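You operate a simulated robot arm through the tools that you are given. There is no shell and no other tool. Be economical: measure what you need, move in short steps, check, and stop when the job is done.

Carry out the task below with a simulated robot arm. There is one attempt and no reset: what you move stays moved.

## Task
Free the clamp, swing it clear, then burnish and wax the top of the glued block.
Fine: polishing stone, then white pad, all over; both go back; the block with the cream band stays on its ledge. Set down upright: polishing stone with green knob.

Only the result counts: the job must be done as asked and must still hold three seconds after the hand-in. Knocking over, shifting, dropping, spilling or breaking anything else fails it.

## Robot
A 7-joint arm with a two-finger parallel gripper, fixed in place. Base frame: the origin is at the foot of the arm, x ahead of it, y to its left, z up. Lengths are in m, angles in degrees, forces in N, time in s.
With the tool pointing down near the work surface it reaches from about 0.3 to 0.7 m from the base axis. Its first joint turns from -66.0 to 66.0 degrees. Payload 1.57 kg.
Tool frame: the origin (TCP) lies between the finger pads and is the grasp point; the fingertips stand 0.03 m ahead of it; z points along the fingers, y is the line along which they close. The gripper opens to 0.11 m. The fingers are 0.024 m wide and 0.012 m thick; the gripper's body (0.048 by 0.112 m) begins 0.078 m behind the TCP.
Orientation is told as [roll, pitch, yaw] about the base's x, y, z axes, in that order, counted from this pose: with the fingers straight down and closing along the base's y, the tool's x points along the base's -x, its y along +y and its z along -z.

## Interface
- The arm moves only by the tool arm_command. Its argument "motion" is text: rows parted by semicolons, each of 7 numbers parted by spaces: the gripper command, from -1 (shut) to 1 (fully open), values between in proportion, then the shift along the tool's x, y, z in units of 20 mm (1.0 is 20 mm), then the turn, a rotation vector about the tool's x, y, z in units of 8 degrees (1.0 is 8 degrees). In form: hand x y z ax ay az; .... A call has 1 to 10 rows; each row shifts and turns the commanded pose from where the row before left it, along the tool's axes as they then stand. A call with a number of a shift or a turn outside -1 to 1 is refused whole. A row lasts 0.2 s, in which the tool goes at most 0.05 m and 8.6 degrees; a call with a longer step from one row to the next is refused whole, and so is a gripper value outside its range. Where a pose cannot be reached the arm comes as near as it can. A force on the tool above 40 N (or 10 N above the force at the start of the call, whichever is more), or a blocked arm, ends the call early, and 0.2 s more pass. Each finger travels about 0.108 m/s and halts on what it meets, pressing with about 32 N; the grip force reading is that of the motor and also rises with nothing between the fingers. The clock runs only during rows and for 0.2 s after the last one: add rows that do not move to give the fingers time. It gives the time, the measured TCP pose, the force on the tool (base axes), the opening and the grip force at its end, in the units of the frame above (readings bear some noise), with the torque about the TCP (base axes, N m) and any sound that the robot's microphone picked up, and new pictures: "pictures" is both (left out), scene, wrist or none.
- Cameras (640 x 400 px; columns grow to the right, rows downward): "scene" is fixed at [0.1876, -0.3977, 1.4106]; the picture's right is [0.66, -0.75, 0.00], its down [-0.45, -0.40, -0.80] and it looks along [0.60, 0.53, -0.60] (base axes); focal length 306 px, centre (320, 200). "wrist" rides on the gripper at [0.07, 0.016, -0.141] in the tool frame; the picture's right is [-0.23, 0.97, 0.00], its down [-0.86, -0.20, -0.48] and it looks along [-0.47, -0.11, 0.88] (tool axes); focal length 222 px, centre (320, 200). There is no depth. A picture from a camera that has moved, and an enlarged one, comes with that camera's place and axes in the base frame and with its lens. The place of the scene camera against the robot may be out by one fixed shift of up to 0.018 m in any direction.
- close_up(camera, box): a new picture of the part [left, top, right, bottom] of that camera's present view, enlarged. It takes no simulated time.
- finish_job(): hands the job in; it is judged then, once.

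Go step by step. Nothing tells you positions but the pictures and the camera data: compare them with the known pose of the tool, close in by small moves and look again before you grip or let go. The budget is 120 turns and 200 pictures, counting those below and the enlarged ones. Unless the task says otherwise, let go and move clear before handing in.

The tools are called after "Request:" as name(argument=value, ...) on one line, values as JSON. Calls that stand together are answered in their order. arm_command: Moves the arm, as the interface text tells. Its arguments: {"type":"object","properties":{"motion":{"type":"string"},"pictures":{"type":"string","enum":["both","scene","wrist","none"]}},"required":["motion"]} The other tools are called the same way: close_up (camera, box) takes an enlarged picture of a part of a camera's view; finish_job () hands the job in.

At the start:

```text
t: 0.0
eef_pos: [0.4569, -0.0517, 1.1929]
tool_rot: [0.0, 0.0, 0.0]
force: [1.1, -0.1, -0.3]
moment: [-0.03, 0.0, 0.02]
width: 0.1102
grasp_force: 0.1
```

scene: 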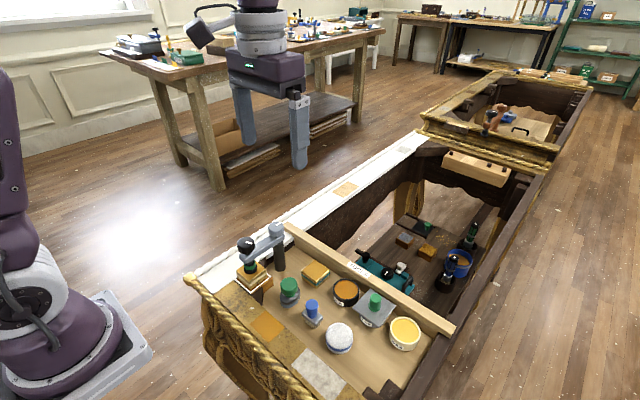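
wrist: 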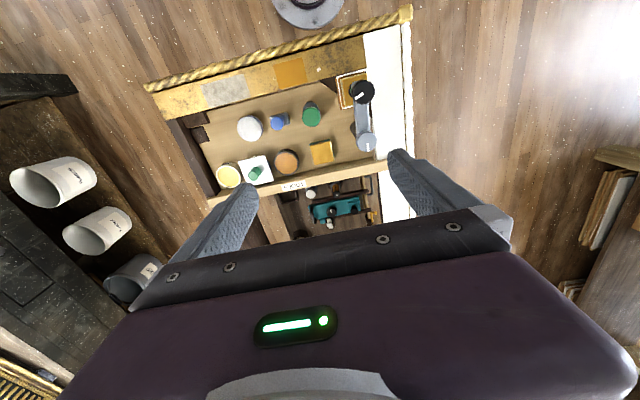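

I see a tray with a clamp over a block at left, several knobbed tools and tubs. I'll look closer first.

Request:
close_up(camera="scene", box=[190, 210, 330, 300])

Request:
close_up(camera="scene", box=[270, 240, 440, 360])

Request:
close_up(camera="wrist", box=[180, 50, 420, 200])

```text
4.44 times, centred on (260, 255) of scene
camera zoom: at [0.1876, -0.3977, 1.4106], right [0.66, -0.75, 0.0], down [-0.45, -0.4, -0.8], along [0.6, 0.53, -0.6], focal length 1362 px, centre (587, -44)
```

zoom: 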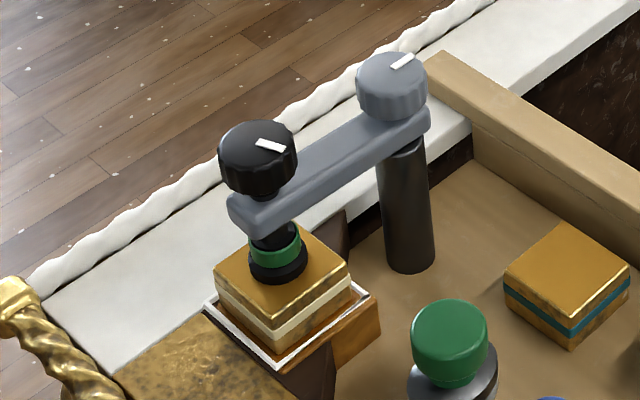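

```text
3.33 times, centred on (355, 300) of scene
camera zoom: at [0.1876, -0.3977, 1.4106], right [0.66, -0.75, 0.0], down [-0.45, -0.4, -0.8], along [0.6, 0.53, -0.6], focal length 1022 px, centre (203, -133)
```

zoom: 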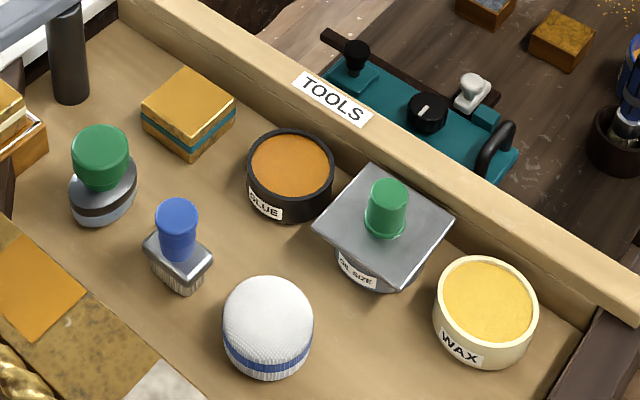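

```text
2.67 times, centred on (300, 125) of wrist
camera zoom: at [0.3876, -0.0351, 1.3335], right [0.23, 0.97, 0.0], down [0.86, -0.2, 0.48], along [0.47, -0.11, -0.88], focal length 592 px, centre (373, 400)
```

zoom: 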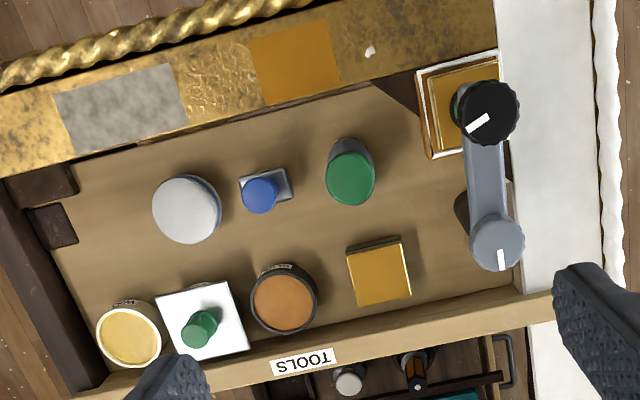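

The clamp sits at roughly x 0.42–0.50, y 0.02, with its top near z 0.95. I'll lower the hand a bit to triangulate with the wrist camera.

Request:
arm_command(motion="1 0.4 0 1 0 0 0;1 0.4 0 1 0 0 0;1 0.4 0 1 0 0 0;1 0.4 0 1 0 0 0;1 0.3 0 0.6 0 0 0", pictures="wrist")

```text
t: 1.2
eef_pos: [0.4181, -0.0504, 1.1004]
tool_rot: [0.0, 0.0, 0.1]
force: [-0.5, -0.9, 0.8]
moment: [-0.02, -0.01, 0.01]
width: 0.1098
grasp_force: 0.1
camera wrist: at [0.3489, -0.0351, 1.2409], right [0.23, 0.97, 0.0], down [0.85, -0.2, 0.48], along [0.47, -0.11, -0.88], focal length 222 px, centre (320, 200)
```

wrist: 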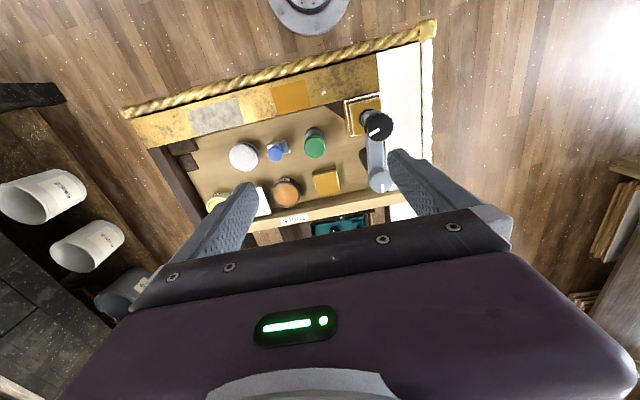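

The view is closer now; I'll enlarge it to measure against the first view.

Request:
close_up(camera="wrist", box=[180, 70, 420, 220])

```text
2.67 times, centred on (300, 145) of wrist
camera zoom: at [0.3489, -0.0351, 1.2409], right [0.23, 0.97, 0.0], down [0.85, -0.2, 0.48], along [0.47, -0.11, -0.88], focal length 592 px, centre (373, 347)
```

zoom: 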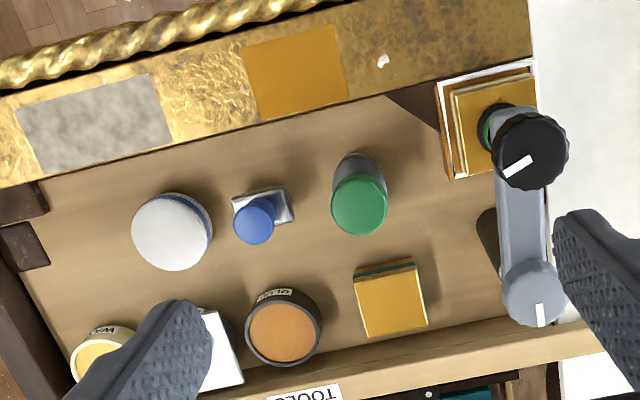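

Knob centre comes out at about (0.421, 0.027), top z≈0.945. I'll move above it and inspect.

Request:
arm_command(motion="1 0 1 0.8 0 0 0;1 0 1 0.8 0 0 0;1 0 1 0.8 0 0 0;1 -0.15 0.9 0.8 0 0 0;1 0 0 0 0 0 0")

Request:
close_up(camera="scene", box=[200, 200, 320, 290])

Request:
close_up(camera="wrist", box=[220, 80, 420, 230])

```text
t: 2.4
eef_pos: [0.4223, 0.0277, 1.0343]
tool_rot: [0.0, 0.0, 0.0]
force: [-0.4, 1.0, -0.9]
moment: [0.0, -0.01, 0.0]
width: 0.1101
grasp_force: 0.0
camera wrist: at [0.3531, 0.0436, 1.1765], right [0.23, 0.97, 0.0], down [0.85, -0.2, 0.48], along [0.47, -0.11, -0.88], focal length 222 px, centre (320, 200)
```

scene: 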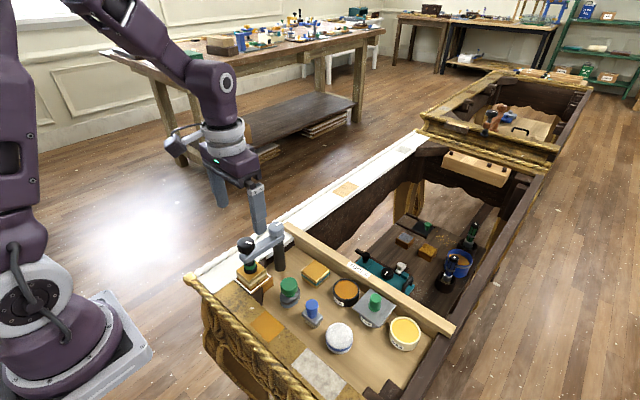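
wrist: 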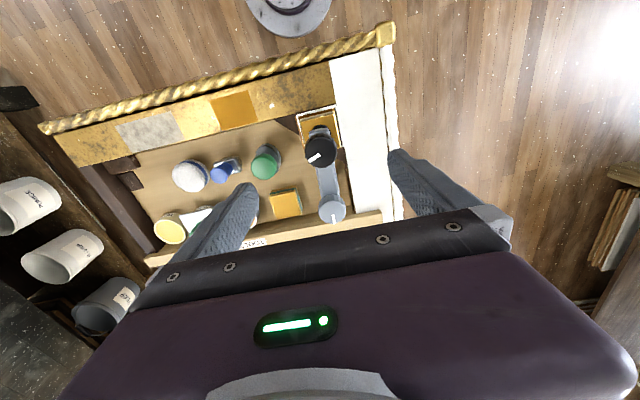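

```text
4.44 times, centred on (260, 245) of scene
camera zoom: at [0.1876, -0.3977, 1.4106], right [0.66, -0.75, 0.0], down [-0.45, -0.4, -0.8], along [0.6, 0.53, -0.6], focal length 1362 px, centre (587, 0)
```

zoom: 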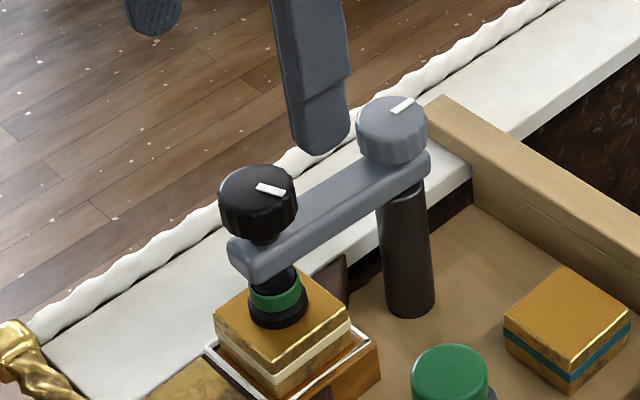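

```text
2.67 times, centred on (320, 155) of wrist
camera zoom: at [0.3531, 0.0436, 1.1765], right [0.23, 0.97, 0.0], down [0.85, -0.2, 0.48], along [0.47, -0.11, -0.88], focal length 592 px, centre (320, 320)
```

zoom: 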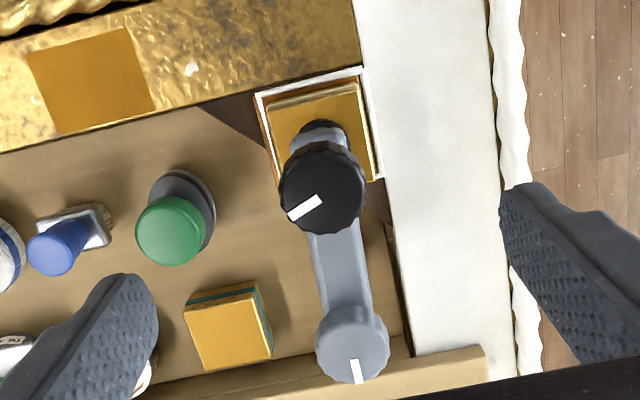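

Knob refined to (0.420, 0.029, top 0.94), about 35 mm across. I'll pre-turn the hand clockwise 40° and lower around the knob.

Request:
arm_command(motion="0.3 0.1 0.05 0 0 0 1;0.3 0 0 0 0 0 1;0.3 0 0 0 0 0 1;0.3 0 0 0 0 0 1;0.3 0 0 0 0 0 1;0.3 0 0 1 0 0 0;0.3 0 0 1 0 0 0;0.3 0 0 1 0 0 0;0.3 0 0 0.9 0 0 0;0.3 0 0 0 0 0 0")

Request:
close_up(camera="wrist", box=[220, 80, 420, 230])

Request:
close_up(camera="scene", box=[200, 200, 320, 290])

```text
t: 4.6
eef_pos: [0.4199, 0.0288, 0.9583]
tool_rot: [0.0, 0.0, -40.0]
force: [0.6, -1.1, 0.2]
moment: [-0.01, -0.01, 0.03]
width: 0.0714
grasp_force: 0.2
camera wrist: at [0.3777, 0.0845, 1.0987], right [0.8, 0.6, 0.0], down [0.53, -0.7, 0.48], along [0.29, -0.38, -0.88], focal length 222 px, centre (320, 200)
```

scene: 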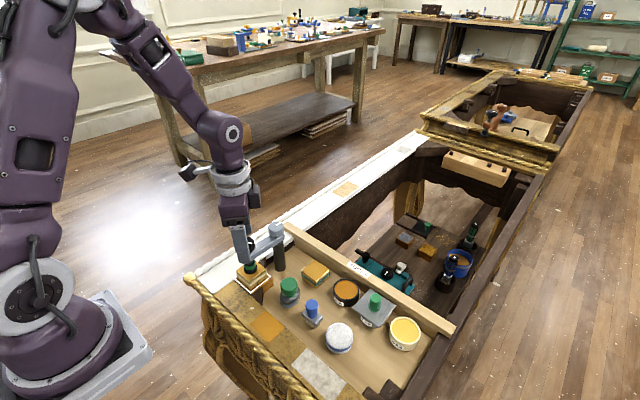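
wrist: 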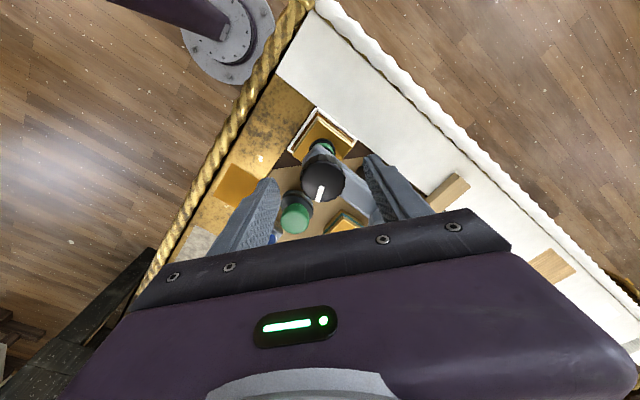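

```text
2.67 times, centred on (320, 155) of wrist
camera zoom: at [0.3777, 0.0845, 1.0987], right [0.8, 0.6, 0.0], down [0.53, -0.7, 0.48], along [0.29, -0.38, -0.88], focal length 592 px, centre (320, 320)
```

zoom: 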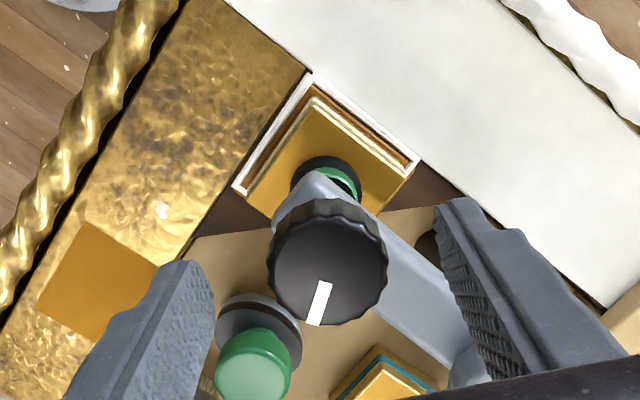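

```text
4.44 times, centred on (260, 245) of scene
camera zoom: at [0.1876, -0.3977, 1.4106], right [0.66, -0.75, 0.0], down [-0.45, -0.4, -0.8], along [0.6, 0.53, -0.6], focal length 1362 px, centre (587, 0)
```

zoom: 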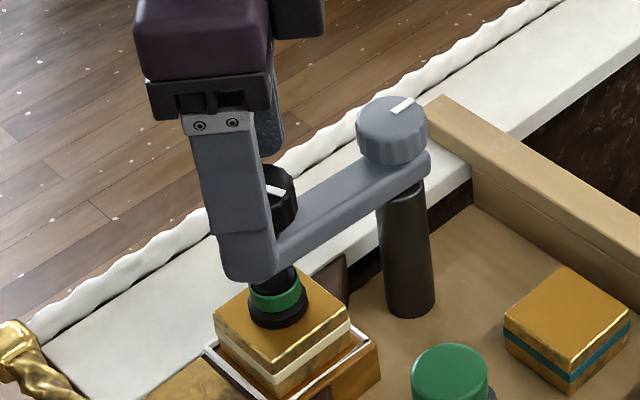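

The fingers straddle the knob well with tips just above the clamp bar. I'll close and test-turn counter-clockwise.

Request:
arm_command(motion="0 0.08 0.1 0.1 0 0 0;-0.3 0 0 0 0 0 0;-1 0 0 0 0 0 0;-1 0 0 0 0 0 0;-1 0 0 0 0 0 0", pictures="none")

Request:
arm_command(motion="-1 0 0 0 0 0 -1;-1 0 0 0 0 0 -1;-1 0 0 0 0 0 -1;-1 0 0 0 0 0 0", pictures="wrist")

Request:
close_up(camera="wrist", box=[220, 80, 420, 230])

```text
t: 5.8
eef_pos: [0.4211, 0.0285, 0.9574]
tool_rot: [0.0, -0.1, -40.0]
force: [-2.1, -1.1, -1.2]
moment: [0.21, -0.15, 0.03]
width: 0.0345
grasp_force: 42.1
```

```text
t: 6.8
eef_pos: [0.4201, 0.0302, 0.9573]
tool_rot: [-0.1, -0.1, -15.9]
force: [0.8, -3.5, 4.8]
moment: [-0.4, -0.16, -0.01]
width: 0.0347
grasp_force: 42.2
camera wrist: at [0.3582, 0.0646, 1.0982], right [0.49, 0.87, 0.0], down [0.77, -0.43, 0.48], along [0.42, -0.23, -0.88], focal length 222 px, centre (320, 200)
```

wrist: 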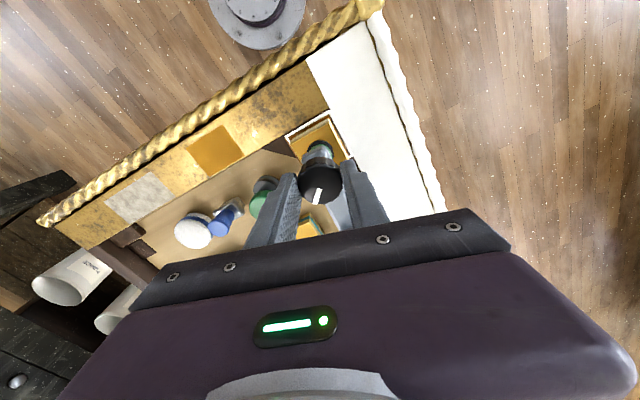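

```text
2.67 times, centred on (320, 155) of wrist
camera zoom: at [0.3582, 0.0646, 1.0982], right [0.49, 0.87, 0.0], down [0.77, -0.43, 0.48], along [0.42, -0.23, -0.88], focal length 592 px, centre (320, 320)
```

zoom: 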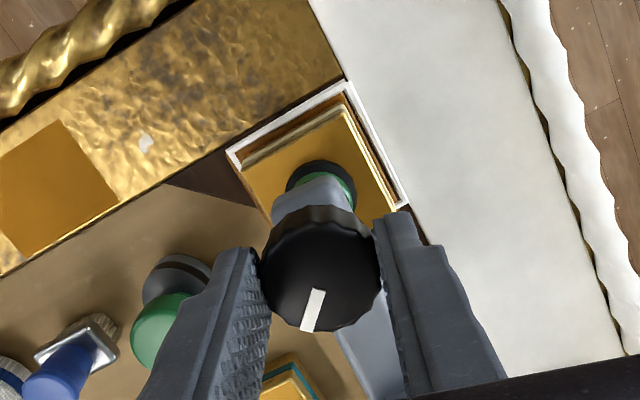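

The knob turns with the hand with little torque. I'll carry on counter-clockwise, rising slightly.

Request:
arm_command(motion="-1 0 0 -0.03 0 0 -1;-1 0 0 -0.03 0 0 -1;-1 0 0 -0.03 0 0 -1;-1 0 0 -0.03 0 0 -1;-1 0 0 -0.03 0 0 -1;-1 0 0 -0.03 0 0 -1;-1 0 0 -0.03 0 0 -1;-1 0 0 -0.03 0 0 -1;-1 0 0 0 0 0 0", pictures="scene")

Request:
close_up(camera="scene", box=[200, 200, 320, 290])

```text
t: 8.8
eef_pos: [0.4203, 0.0311, 0.961]
tool_rot: [0.0, -0.1, 48.1]
force: [21.3, -5.1, -31.3]
moment: [0.11, -0.2, 0.04]
width: 0.0348
grasp_force: 41.9
```

scene: 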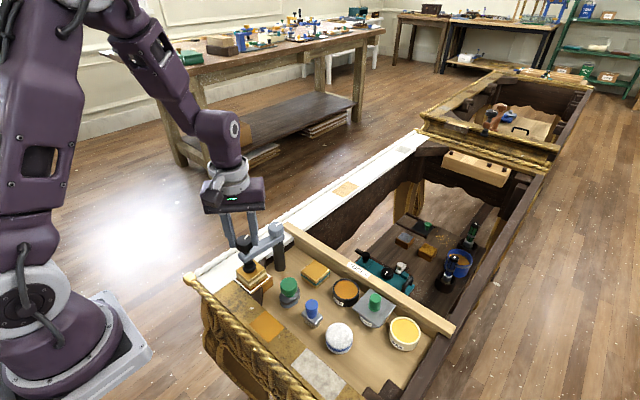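

```text
4.44 times, centred on (260, 245) of scene
camera zoom: at [0.1886, -0.3979, 1.4104], right [0.66, -0.75, 0.0], down [-0.45, -0.4, -0.8], along [0.6, 0.53, -0.6], focal length 1362 px, centre (587, 0)
```

zoom: 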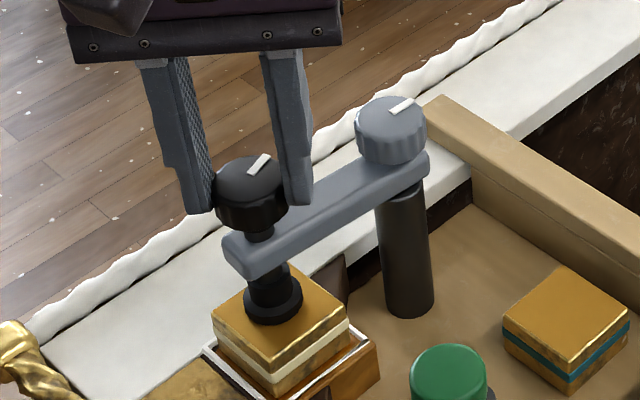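

I'm now pulling up on the knob about 31 N, and the green ring under the bar has vanished. I'll ease down, let go and look.

Request:
arm_command(motion="-1 0 0 0.1 0 0 0;-0.7 0 0 0.05 0 0 0;-0.1 0 0 0 0 0 0;0.3 0 0 0 0 0 0;0.3 0 0 0 0 0 0", pictures="wrist")

Request:
close_up(camera="scene", box=[220, 225, 300, 285])

Request:
close_up(camera="wrist", box=[220, 80, 420, 230])

```text
t: 10.0
eef_pos: [0.4205, 0.0316, 0.9581]
tool_rot: [0.1, 0.1, 48.0]
force: [-0.5, -0.4, 0.1]
moment: [0.03, 0.0, 0.01]
width: 0.0717
grasp_force: 0.1
camera wrist: at [0.3616, -0.01, 1.0993], right [-0.57, 0.82, 0.0], down [0.72, 0.5, 0.48], along [0.39, 0.27, -0.88], focal length 222 px, centre (320, 200)
```

wrist: 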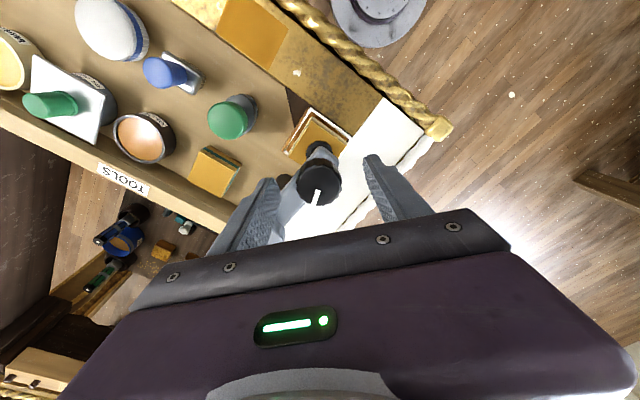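

```text
6.67 times, centred on (260, 255) of scene
camera zoom: at [0.1876, -0.3977, 1.4106], right [0.66, -0.75, 0.0], down [-0.45, -0.4, -0.8], along [0.6, 0.53, -0.6], focal length 2043 px, centre (720, -167)
```

zoom: 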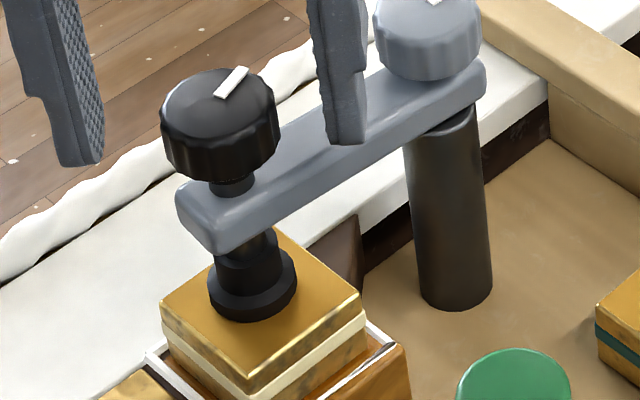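

```text
2.67 times, centred on (320, 155) of wrist
camera zoom: at [0.3616, -0.01, 1.0993], right [-0.57, 0.82, 0.0], down [0.72, 0.5, 0.48], along [0.39, 0.27, -0.88], focal length 592 px, centre (320, 320)
```

zoom: 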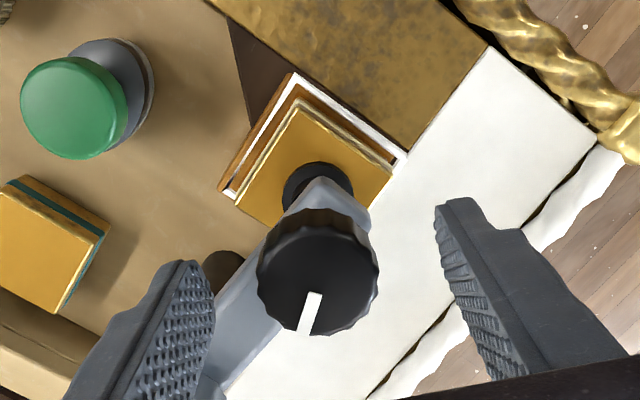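

The knob appears loosened but the pad still looks close to the block. I'll regrip and turn another 90°, comparing the pad gap.

Request:
arm_command(motion="0.3 0 0 0 0 0 1;0.3 0 0 0 0 0 1;0.3 0 0 0 0 0 1;0.3 0 0 0 0 0 1;0.3 0 0 0 0 0 1;0.3 0 0 0 0 0 1;0.3 0 0 0 0 0 1;0.3 0 0 0 0 0 1;0.3 0 0 0 0 0 1;0.3 0 0 0 0 0 1", pictures="none")

Request:
arm_command(motion="0.3 0 0 0 0 0 1;0 0 0 0 0 0 0;-1 0 0 0 0 0 0;-1 0 0 0 0 0 0;-1 0 0 0 0 0 0;-1 0 0 0 0 0 -1;-1 0 0 0 0 0 -1;-1 0 0 0 0 0 -1;-1 0 0 0 0 0 -1;-1 0 0 0 0 0 0", pictures="none")

Request:
close_up(camera="scene", box=[220, 225, 300, 285])

```text
t: 12.2
eef_pos: [0.4201, 0.0311, 0.9598]
tool_rot: [0.0, 0.0, -32.0]
force: [-0.3, 0.1, -0.3]
moment: [-0.02, 0.02, 0.03]
width: 0.0717
grasp_force: 0.1
```

```text
t: 14.4
eef_pos: [0.4201, 0.0309, 0.9586]
tool_rot: [-0.1, -0.1, -7.9]
force: [11.1, -1.6, 14.1]
moment: [-0.35, -0.23, -0.03]
width: 0.0348
grasp_force: 41.8
```

```text
6.67 times, centred on (260, 255) of scene
camera zoom: at [0.1878, -0.3978, 1.4106], right [0.66, -0.75, 0.0], down [-0.45, -0.4, -0.8], along [0.6, 0.53, -0.6], focal length 2043 px, centre (720, -167)
```

zoom: 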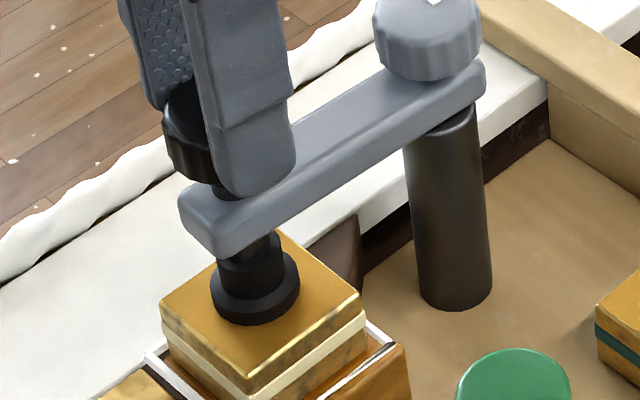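

The knob pushes up on the hand, so it is rising as it unscrews. I'll keep turning with a gentler lift.

Request:
arm_command(motion="-1 0 0 -0.05 0 0 -1;-1 0 0 -0.012 0 0 -1;-1 0 0 -0.012 0 0 -1;-1 0 0 -0.012 0 0 -1;-1 0 0 -0.012 0 0 -1;-1 0 0 -0.012 0 0 -1;-1 0 0 -0.012 0 0 -1;-1 0 0 0 0 0 0", pictures="none")

Request:
arm_command(motion="-0.5 0 0 0 0 0 0;0.3 0 0 0 0 0 0;0.3 0 0 0 0 0 0", pictures="none")

Request:
close_up(camera="scene", box=[220, 225, 300, 285])

```text
t: 16.2
eef_pos: [0.4206, 0.0293, 0.9612]
tool_rot: [-0.2, -0.1, 48.2]
force: [25.4, -3.7, 3.6]
moment: [-0.13, -0.24, -0.03]
width: 0.0348
grasp_force: 41.9
```

```text
t: 17.0
eef_pos: [0.4193, 0.0298, 0.9604]
tool_rot: [0.1, 0.1, 48.0]
force: [0.1, 0.0, 0.0]
moment: [0.03, -0.02, 0.01]
width: 0.0715
grasp_force: 0.0
```

```text
6.67 times, centred on (260, 255) of scene
camera zoom: at [0.1876, -0.3977, 1.4106], right [0.66, -0.75, 0.0], down [-0.45, -0.4, -0.8], along [0.6, 0.53, -0.6], focal length 2043 px, centre (720, -167)
```

zoom: 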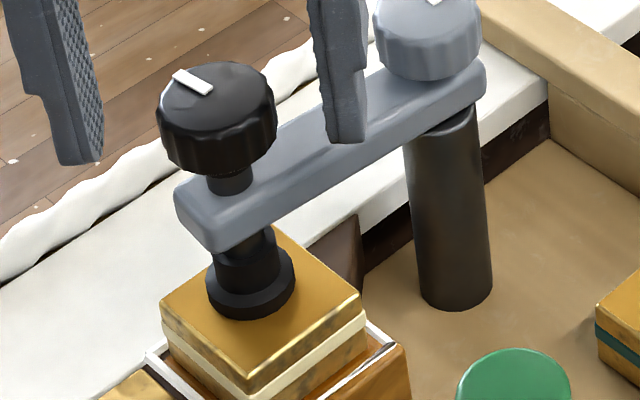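

The knob has risen about 3 mm and the pad is starting to lift. One more cycle for clearance.

Request:
arm_command(motion="0.3 0 0 0 0 0 1;0.3 0 0 0 0 0 1;0.3 0 0 0 0 0 1;0.3 0 0 0 0 0 1;0.3 0 0 0 0 0 1;0.3 0 0 0 0 0 1;0.3 0 0 0 0 0 1;0.3 0 0 0 0 0 1;0.3 0 0 0 0 0 1;0.3 0 0 0 0 0 1", pictures="none")

Request:
arm_command(motion="0.3 -0.06 0.04 -0.05 0 0 1;0 0 0 0 0 0 0;-1 0 0 0 0 0 0;-1 0 0 0 0 0 0;-1 0 0 0 0 0 0;-1 0 0 -0.015 0 0 -1;-1 0 0 -0.015 0 0 -1;-1 0 0 -0.015 0 0 -1;-1 0 0 -0.015 0 0 -1;-1 0 0 0 0 0 0", pictures="none")

Request:
arm_command(motion="-1 0 0 -0.015 0 0 -1;-1 0 0 -0.015 0 0 -1;-1 0 0 -0.015 0 0 -1;-1 0 0 -0.015 0 0 -1;-1 0 0 -0.015 0 0 -1;-1 0 0 -0.015 0 0 -1;-1 0 0 -0.015 0 0 -1;-1 0 0 0 0 0 0;-0.5 0 0 0 0 0 0;0.3 0 0 0 0 0 0", pictures="none")

Request:
close_up(camera="scene", box=[220, 225, 300, 285])

```text
t: 19.2
eef_pos: [0.4203, 0.0299, 0.9609]
tool_rot: [0.0, 0.1, -32.1]
force: [-0.8, -0.7, -0.9]
moment: [-0.01, -0.02, 0.01]
width: 0.0717
grasp_force: 0.0
```

```text
t: 21.4
eef_pos: [0.4218, 0.0302, 0.9627]
tool_rot: [0.0, 0.0, -7.9]
force: [6.2, -0.2, -4.9]
moment: [-0.03, -0.29, 0.0]
width: 0.0344
grasp_force: 41.7
```

```text
t: 23.6
eef_pos: [0.421, 0.0309, 0.9647]
tool_rot: [0.0, 0.0, 48.0]
force: [-0.3, -0.6, -0.1]
moment: [0.04, 0.01, 0.04]
width: 0.0716
grasp_force: 0.0
```

```text
6.67 times, centred on (260, 255) of scene
camera zoom: at [0.1876, -0.3977, 1.4106], right [0.66, -0.75, 0.0], down [-0.45, -0.4, -0.8], along [0.6, 0.53, -0.6], focal length 2043 px, centre (720, -167)
```

zoom: 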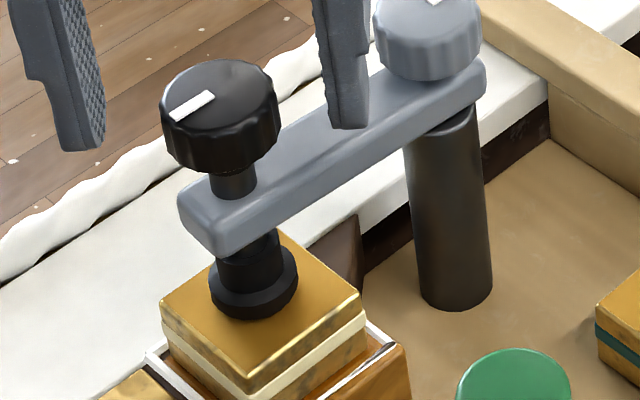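

The pad has risen ~2.5 mm off the block and the bar seems loose. I'll cage the knob with the fingers and push it sideways (+y, clockwise about the post), away from the tools.

Request:
arm_command(motion="0.3 0 0 0.1 0 0 1;0.3 0 0 0.1 0 0 1;0.3 0 0 0 0 0 1;0.3 0 0 0 0 0 1;0.3 0 0 0 0 0 1;0 0 0 0 0 0 1;-0.22 0 0 0 0 0 0.5;-0.22 0 0 0 0 0 0;-0.22 0 0 0 0 0 0", pictures="none")

Request:
arm_command(motion="-0.22 0 0.2 0 0 0 0;-0.22 -0.04 0.57 0 0 0 1;-0.22 -0.04 0.57 0 0 0 1;-0.22 -0.04 0.57 0 0 0 1;-0.22 0 0 0 0 0 0")

Request:
close_up(camera="scene", box=[220, 225, 300, 285])

```text
t: 25.6
eef_pos: [0.4201, 0.0307, 0.9615]
tool_rot: [0.1, 0.0, -4.0]
force: [-0.4, 0.0, -0.1]
moment: [0.01, 0.0, -0.01]
width: 0.0428
grasp_force: 0.1
```

```text
t: 26.8
eef_pos: [0.431, 0.0666, 0.9599]
tool_rot: [0.0, 0.0, -28.0]
force: [-0.6, 0.4, -0.3]
moment: [0.01, 0.01, 0.04]
width: 0.0432
grasp_force: 0.4
camera wrist: at [0.3772, 0.1138, 1.1016], right [0.66, 0.75, 0.0], down [0.66, -0.58, 0.48], along [0.36, -0.32, -0.88], focal length 222 px, centre (320, 200)
```

scene: 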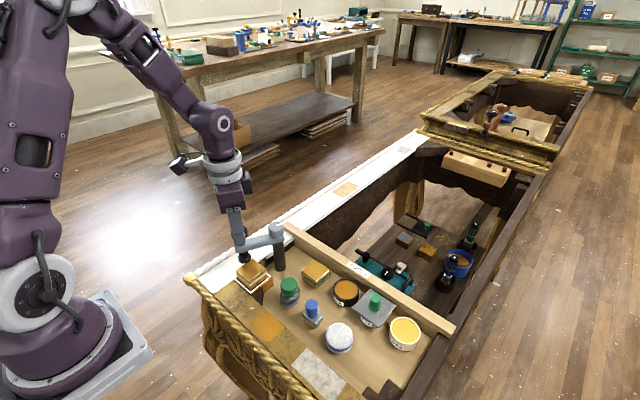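
wrist: 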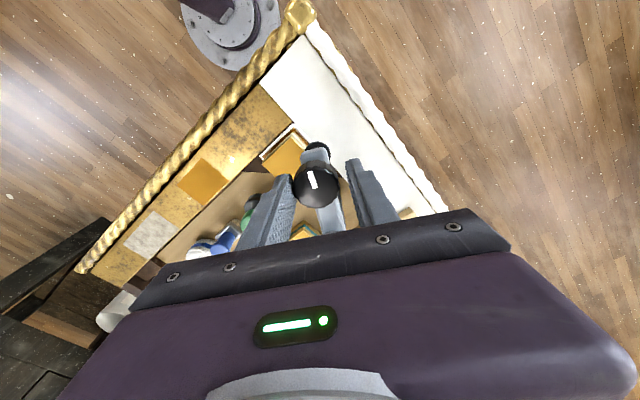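

```text
6.67 times, centred on (260, 255) of scene
camera zoom: at [0.1876, -0.3977, 1.4106], right [0.66, -0.75, 0.0], down [-0.45, -0.4, -0.8], along [0.6, 0.53, -0.6], focal length 2043 px, centre (720, -167)
```

zoom: 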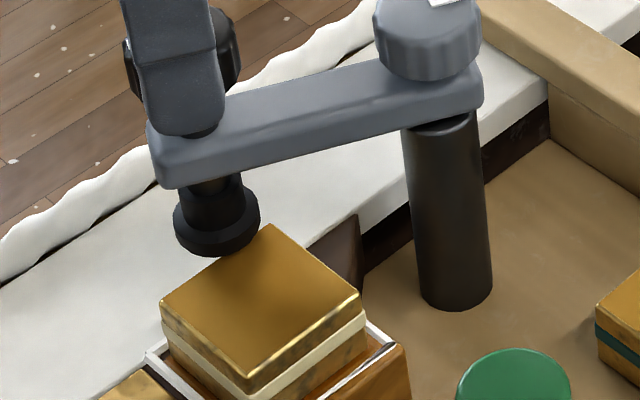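

The clamp swings freely. I'll keep swinging it until it is well past the block.

Request:
arm_command(motion="-0.22 -0.04 0.57 0 0 0 1;-0.22 -0.04 0.57 0 0 0 1;-0.22 -0.04 0.57 0 0 0 1;-0.22 -0.04 0.57 0 0 0 1;-0.22 -0.04 0.57 0 0 0 1;-0.22 -0.04 0.57 0 0 0 1;-0.22 -0.04 0.57 0 0 0 1;-0.22 0 0 0 0 0 0")

Request:
close_up(camera="scene", box=[210, 200, 320, 285])

```text
t: 28.6
eef_pos: [0.494, 0.1108, 0.9601]
tool_rot: [0.0, 0.0, -84.1]
force: [-0.2, 0.9, 0.4]
moment: [-0.01, 0.03, 0.0]
width: 0.043
grasp_force: 0.1
camera wrist: at [0.5038, 0.1811, 1.101], right [0.99, -0.13, 0.0], down [-0.11, -0.87, 0.48], along [-0.06, -0.47, -0.88], focal length 222 px, centre (320, 200)
```

scene: 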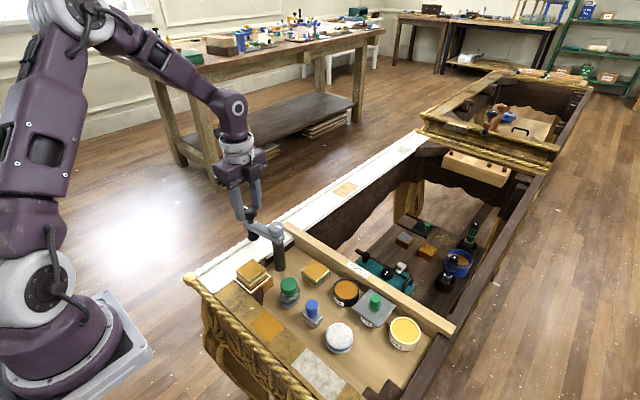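
wrist: 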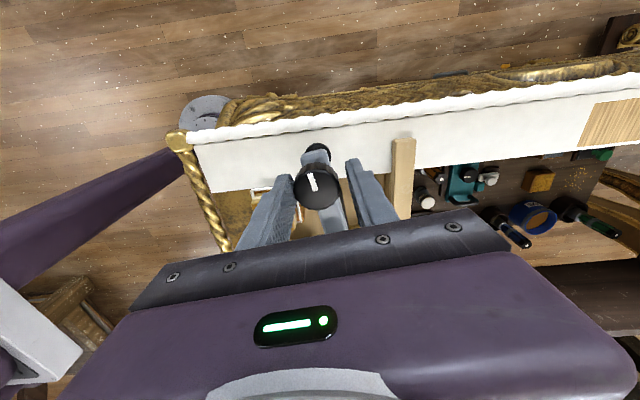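

```text
4.71 times, centred on (265, 242) of scene
camera zoom: at [0.1876, -0.3977, 1.4106], right [0.66, -0.75, 0.0], down [-0.45, -0.4, -0.8], along [0.6, 0.53, -0.6], focal length 1442 px, centre (579, 0)
```

zoom: 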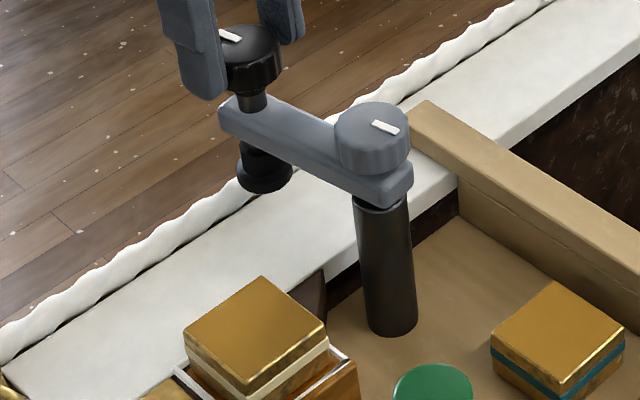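

The clamp is ~85° round and clear. I'll open, rise and head back to view the block and stone.

Request:
arm_command(motion="-0.22 -0.04 0.57 0 0 0 1;-0.22 0 -0.2 0 0 0 0;0.3 0 0 0 0 0 0;0.3 0 0 -1 0 0 0;0.3 0 0 -1 0 0 0;0.3 0 0 -1 0 0 0;0.3 0 0 -1 0 0 0;0.3 0 0 -1 0 0 0;0.3 0 0 0 0 0 -1;0.3 0 0 0 0 0 -1", pictures="none")

Request:
arm_command(motion="0.3 1 0 0 0 0 -1;0.3 1 0 0 0 0 -1;0.3 1 0 0 0 0 -1;0.3 1 0 0 0 0 -1;0.3 0.9 0 0 0 0 -1;0.3 0.9 0 0 0 0 -1;0.3 0.5 -0.5 0 0 0 -1;0.3 0 -1 0 0 0 -1;0.3 0 -1 0 0 0 -1;0.3 0 0 0 0 0 0", pictures="wrist")

```text
t: 30.8
eef_pos: [0.5029, 0.1102, 1.0613]
tool_rot: [0.0, 0.0, -75.8]
force: [0.7, -0.2, 0.1]
moment: [0.0, -0.02, 0.03]
width: 0.0716
grasp_force: 0.0
```

```text
t: 33.0
eef_pos: [0.4148, 0.1611, 1.061]
tool_rot: [0.0, 0.0, -3.9]
force: [0.3, -0.3, 0.6]
moment: [0.04, -0.04, 0.01]
width: 0.0715
grasp_force: 0.0
camera wrist: at [0.3468, 0.1825, 1.2023], right [0.29, 0.96, 0.0], down [0.84, -0.26, 0.48], along [0.46, -0.14, -0.88], focal length 222 px, centre (320, 200)
```

wrist: 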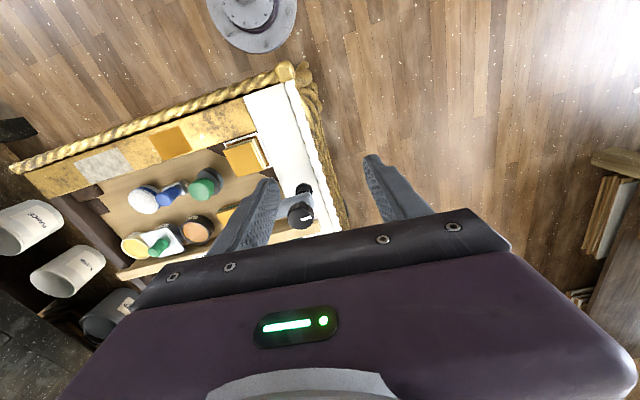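

Clamp clear. Now heading over toward the stone.

Request:
arm_command(motion="0.3 -0.2 -1 0.2 0 0 -0.5;0.3 -0.2 -1 0.2 0 0 0;0.3 -0.2 -1 0.2 0 0 0;0.3 -0.2 -1 0.2 0 0 0;0.3 0 -1 0.2 0 0 0;0.3 0 -1 0.2 0 0 0;0.3 0 -1 0.2 0 0 0;0.3 0 -1 0.2 0 0 0;0.3 0 -1 0.2 0 0 0;0.3 0 -1 0.2 0 0 0", pictures="wrist")

Request:
close_up(camera="wrist", box=[200, 60, 440, 210])

Request:
close_up(camera="scene", box=[225, 250, 365, 360])

```text
t: 35.2
eef_pos: [0.4297, -0.0379, 1.0211]
tool_rot: [0.0, 0.0, 0.0]
force: [-1.1, 0.4, -0.8]
moment: [0.01, 0.03, 0.03]
width: 0.0714
grasp_force: 0.2
camera wrist: at [0.36, -0.0217, 1.162], right [0.23, 0.97, 0.0], down [0.86, -0.2, 0.48], along [0.47, -0.11, -0.88], focal length 222 px, centre (320, 200)
```

wrist: 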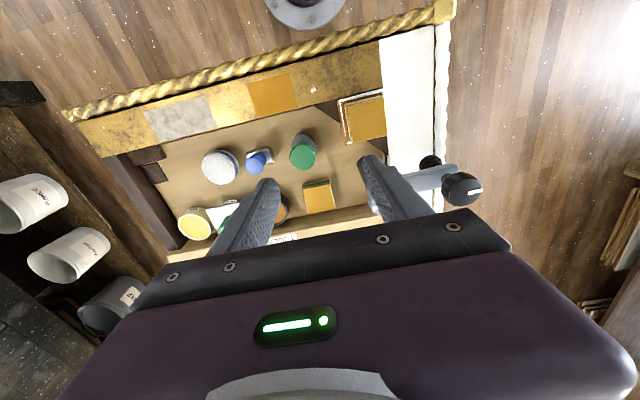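

```text
2.67 times, centred on (320, 135) of wrist
camera zoom: at [0.36, -0.0217, 1.162], right [0.23, 0.97, 0.0], down [0.86, -0.2, 0.48], along [0.47, -0.11, -0.88], focal length 592 px, centre (320, 373)
```

zoom: 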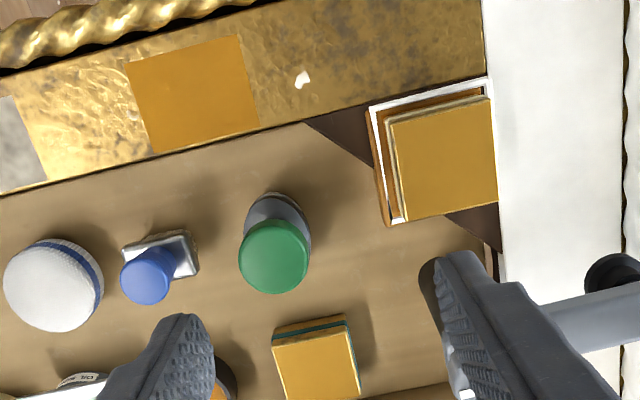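

```text
3.64 times, centred on (295, 305) of scene
camera zoom: at [0.1876, -0.3977, 1.4106], right [0.66, -0.75, 0.0], down [-0.45, -0.4, -0.8], along [0.6, 0.53, -0.6], focal length 1115 px, centre (411, -182)
```

zoom: 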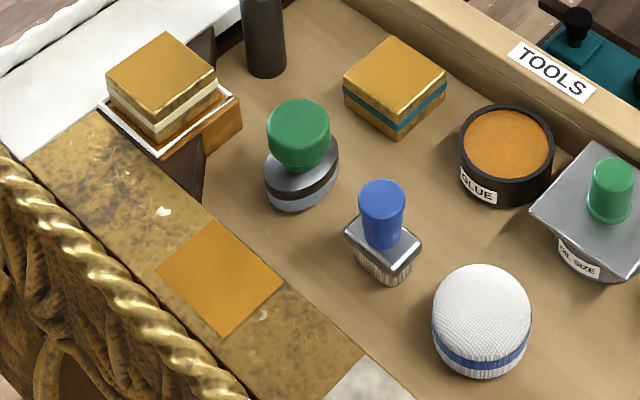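

The block top is a 5 cm square centred ≈(0.4215, 0.029), z≈0.845; the stone's green knob is at (0.453, -0.070), top 0.838. I'll lower over the knob.

Request:
arm_command(motion="0 -0.4 -0.5 1 0 0 0;0 -0.4 -0.5 1 0 0 0;0 -0.36 -0.58 1 0 0 0;0 0 0 1 0 0 0;0 0 0 1 0 0 0;0 0 0 1 0 0 0;0 0 0 0 0 0 0")

Request:
close_up(camera="wrist", box=[220, 80, 420, 230])

Request:
close_up(camera="scene", box=[225, 250, 345, 330])

```text
t: 36.8
eef_pos: [0.4534, -0.0689, 0.8993]
tool_rot: [-0.1, -0.1, 0.1]
force: [0.1, 0.1, 0.0]
moment: [0.01, 0.01, 0.05]
width: 0.0548
grasp_force: 0.1
camera wrist: at [0.3843, -0.0531, 1.0401], right [0.23, 0.97, 0.0], down [0.86, -0.2, 0.48], along [0.47, -0.11, -0.88], focal length 222 px, centre (320, 200)
```

scene: 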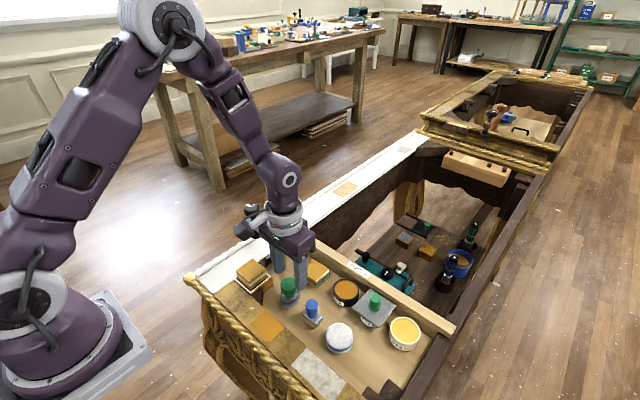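
wrist: 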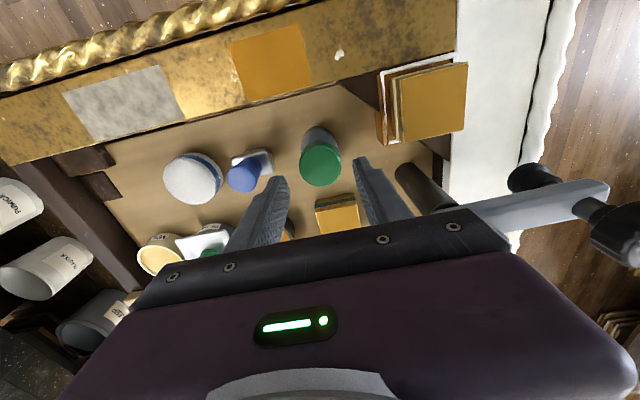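

```text
2.67 times, centred on (320, 155) of wrist
camera zoom: at [0.3843, -0.0531, 1.0401], right [0.23, 0.97, 0.0], down [0.86, -0.2, 0.48], along [0.47, -0.11, -0.88], focal length 592 px, centre (320, 320)
```

zoom: 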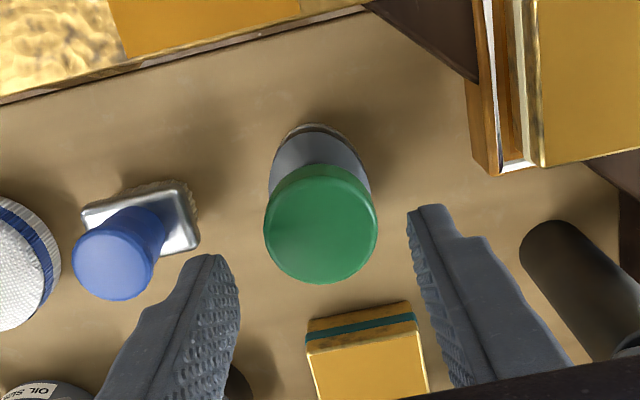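

```text
5.00 times, centred on (285, 290) of scene
camera zoom: at [0.1876, -0.3977, 1.4106], right [0.66, -0.75, 0.0], down [-0.45, -0.4, -0.8], along [0.6, 0.53, -0.6], focal length 1533 px, centre (495, -250)
```

zoom: 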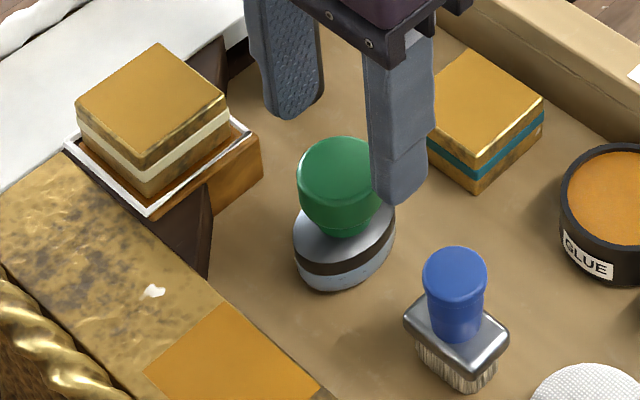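

The hand is centred over the green knob. I'll lower and grip it.

Request:
arm_command(motion="0 0 0 1 0 0 0;0 0 0 1 0 0 0;0 0 0 0.65 0 0 0;0 0 0 0 0 0 0;-1 0 0 0 0 0 0;-1 0 0 0 0 0 0;-1 0 0 0 0 0 0", pictures="scene")

Request:
close_up(camera="scene", box=[225, 250, 345, 330])

```text
t: 38.4
eef_pos: [0.4538, -0.0694, 0.8484]
tool_rot: [0.1, 0.0, 0.1]
force: [0.0, -0.3, -0.3]
moment: [-0.02, -0.01, -0.01]
width: 0.0368
grasp_force: 32.2
```

scene: 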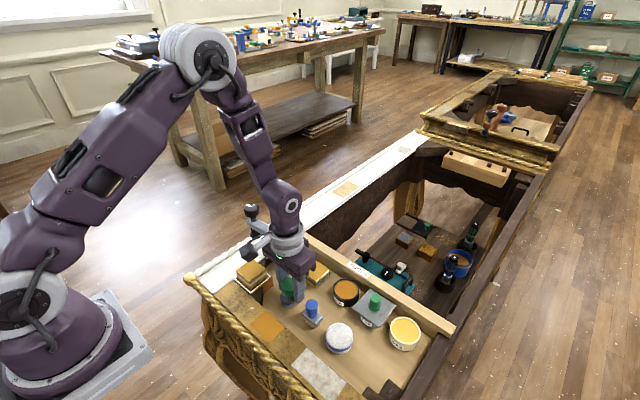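

```text
5.00 times, centred on (285, 290) of scene
camera zoom: at [0.1876, -0.3977, 1.4106], right [0.66, -0.75, 0.0], down [-0.45, -0.4, -0.8], along [0.6, 0.53, -0.6], focal length 1533 px, centre (495, -250)
```

zoom: 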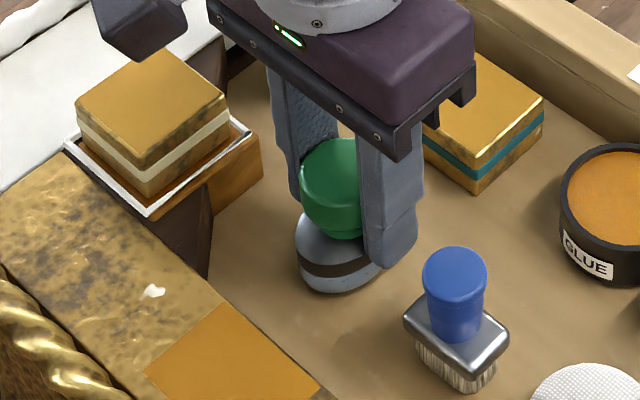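

Gripped; grip point was (0.4538, -0.0694, 0.8484). Lifting.

Request:
arm_command(motion="-1 0 0 -0.5 0 0 0;-1 0 0 -1 0 0 0;-1 0 0 -1 0 0 0;-1 0 0 -1 0 0 0;-1 0 0 -1 0 0 0;-1 0 0 -0.5 0 0 0;-1 0 0 0 0 0 0", pictures="scene")

Request:
close_up(camera="scene", box=[225, 230, 345, 310])

```text
t: 40.0
eef_pos: [0.4533, -0.071, 0.9488]
tool_rot: [-0.1, -0.1, 0.0]
force: [-0.7, -0.8, -0.6]
moment: [0.01, -0.01, -0.01]
width: 0.0371
grasp_force: 32.0
```

scene: 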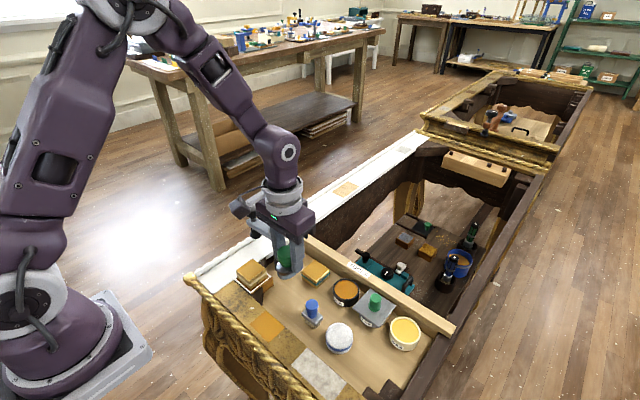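

```text
5.00 times, centred on (285, 270) of scene
camera zoom: at [0.1876, -0.3977, 1.4106], right [0.66, -0.75, 0.0], down [-0.45, -0.4, -0.8], along [0.6, 0.53, -0.6], focal length 1533 px, centre (495, -150)
```

zoom: 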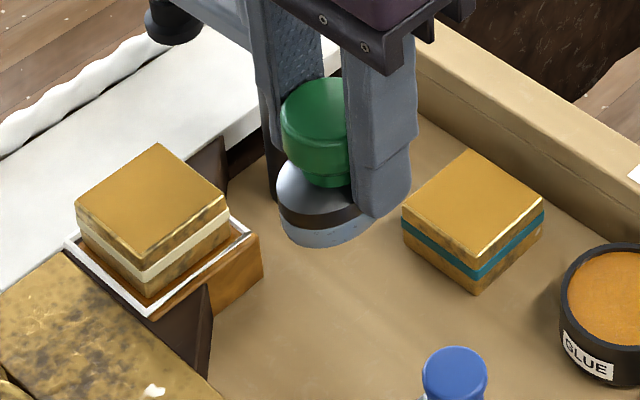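

Stone is held upright. I'll carry it over the block, then lower until light contact.

Request:
arm_command(motion="-1 0.3 0 -0.5 0 0 0;-1 0.3 1 -0.5 0 0 0;-1 0.3 1 0 0 0 0;-1 0.3 1 0 0 0 0;-1 0.4 1 0 0 0 0;-1 0 1 0 0 0 0;-1 0 0 0.5 0 0 0;-1 0 0 0 0 0 0", pictures="both")

Request:
close_up(camera="scene", box=[205, 210, 325, 290])

Request:
close_up(camera="wrist", box=[220, 80, 420, 230])

```text
t: 41.8
eef_pos: [0.4208, 0.0323, 0.9565]
tool_rot: [-0.1, 0.0, 0.0]
force: [0.4, -0.6, -1.5]
moment: [0.03, -0.02, 0.0]
width: 0.0372
grasp_force: 31.4
camera wrist: at [0.3522, 0.0471, 1.0982], right [0.23, 0.97, 0.0], down [0.86, -0.2, 0.48], along [0.47, -0.11, -0.88], focal length 222 px, centre (320, 200)
```

scene: 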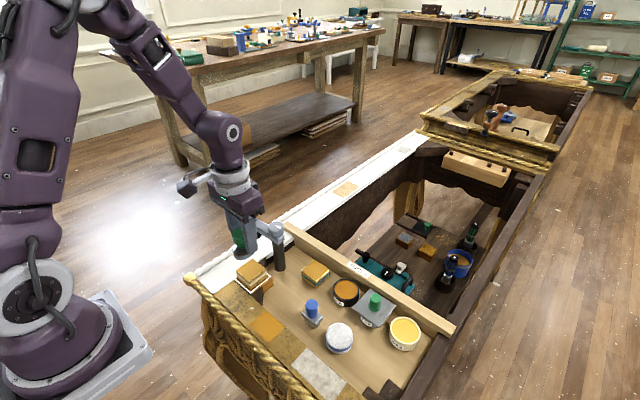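
wrist: 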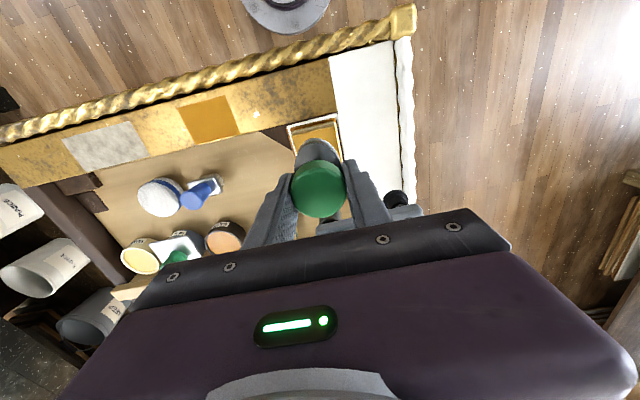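

```text
5.00 times, centred on (265, 250) of scene
camera zoom: at [0.1877, -0.3977, 1.4106], right [0.66, -0.75, 0.0], down [-0.45, -0.4, -0.8], along [0.6, 0.53, -0.6], focal length 1533 px, centre (595, -50)
```

zoom: 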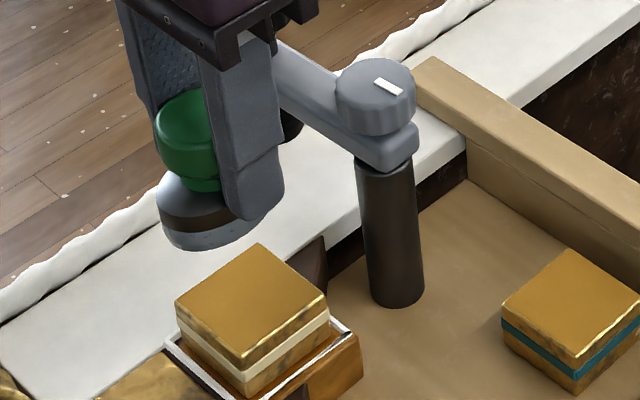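

```text
2.67 times, centred on (320, 155) of wrist
camera zoom: at [0.3522, 0.0471, 1.0982], right [0.23, 0.97, 0.0], down [0.86, -0.2, 0.48], along [0.47, -0.11, -0.88], focal length 592 px, centre (320, 320)
```

zoom: 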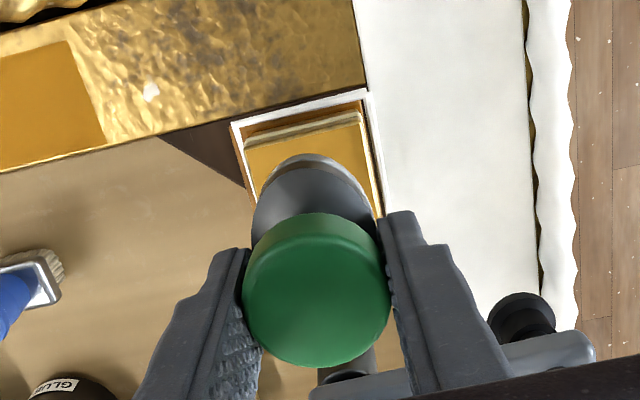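

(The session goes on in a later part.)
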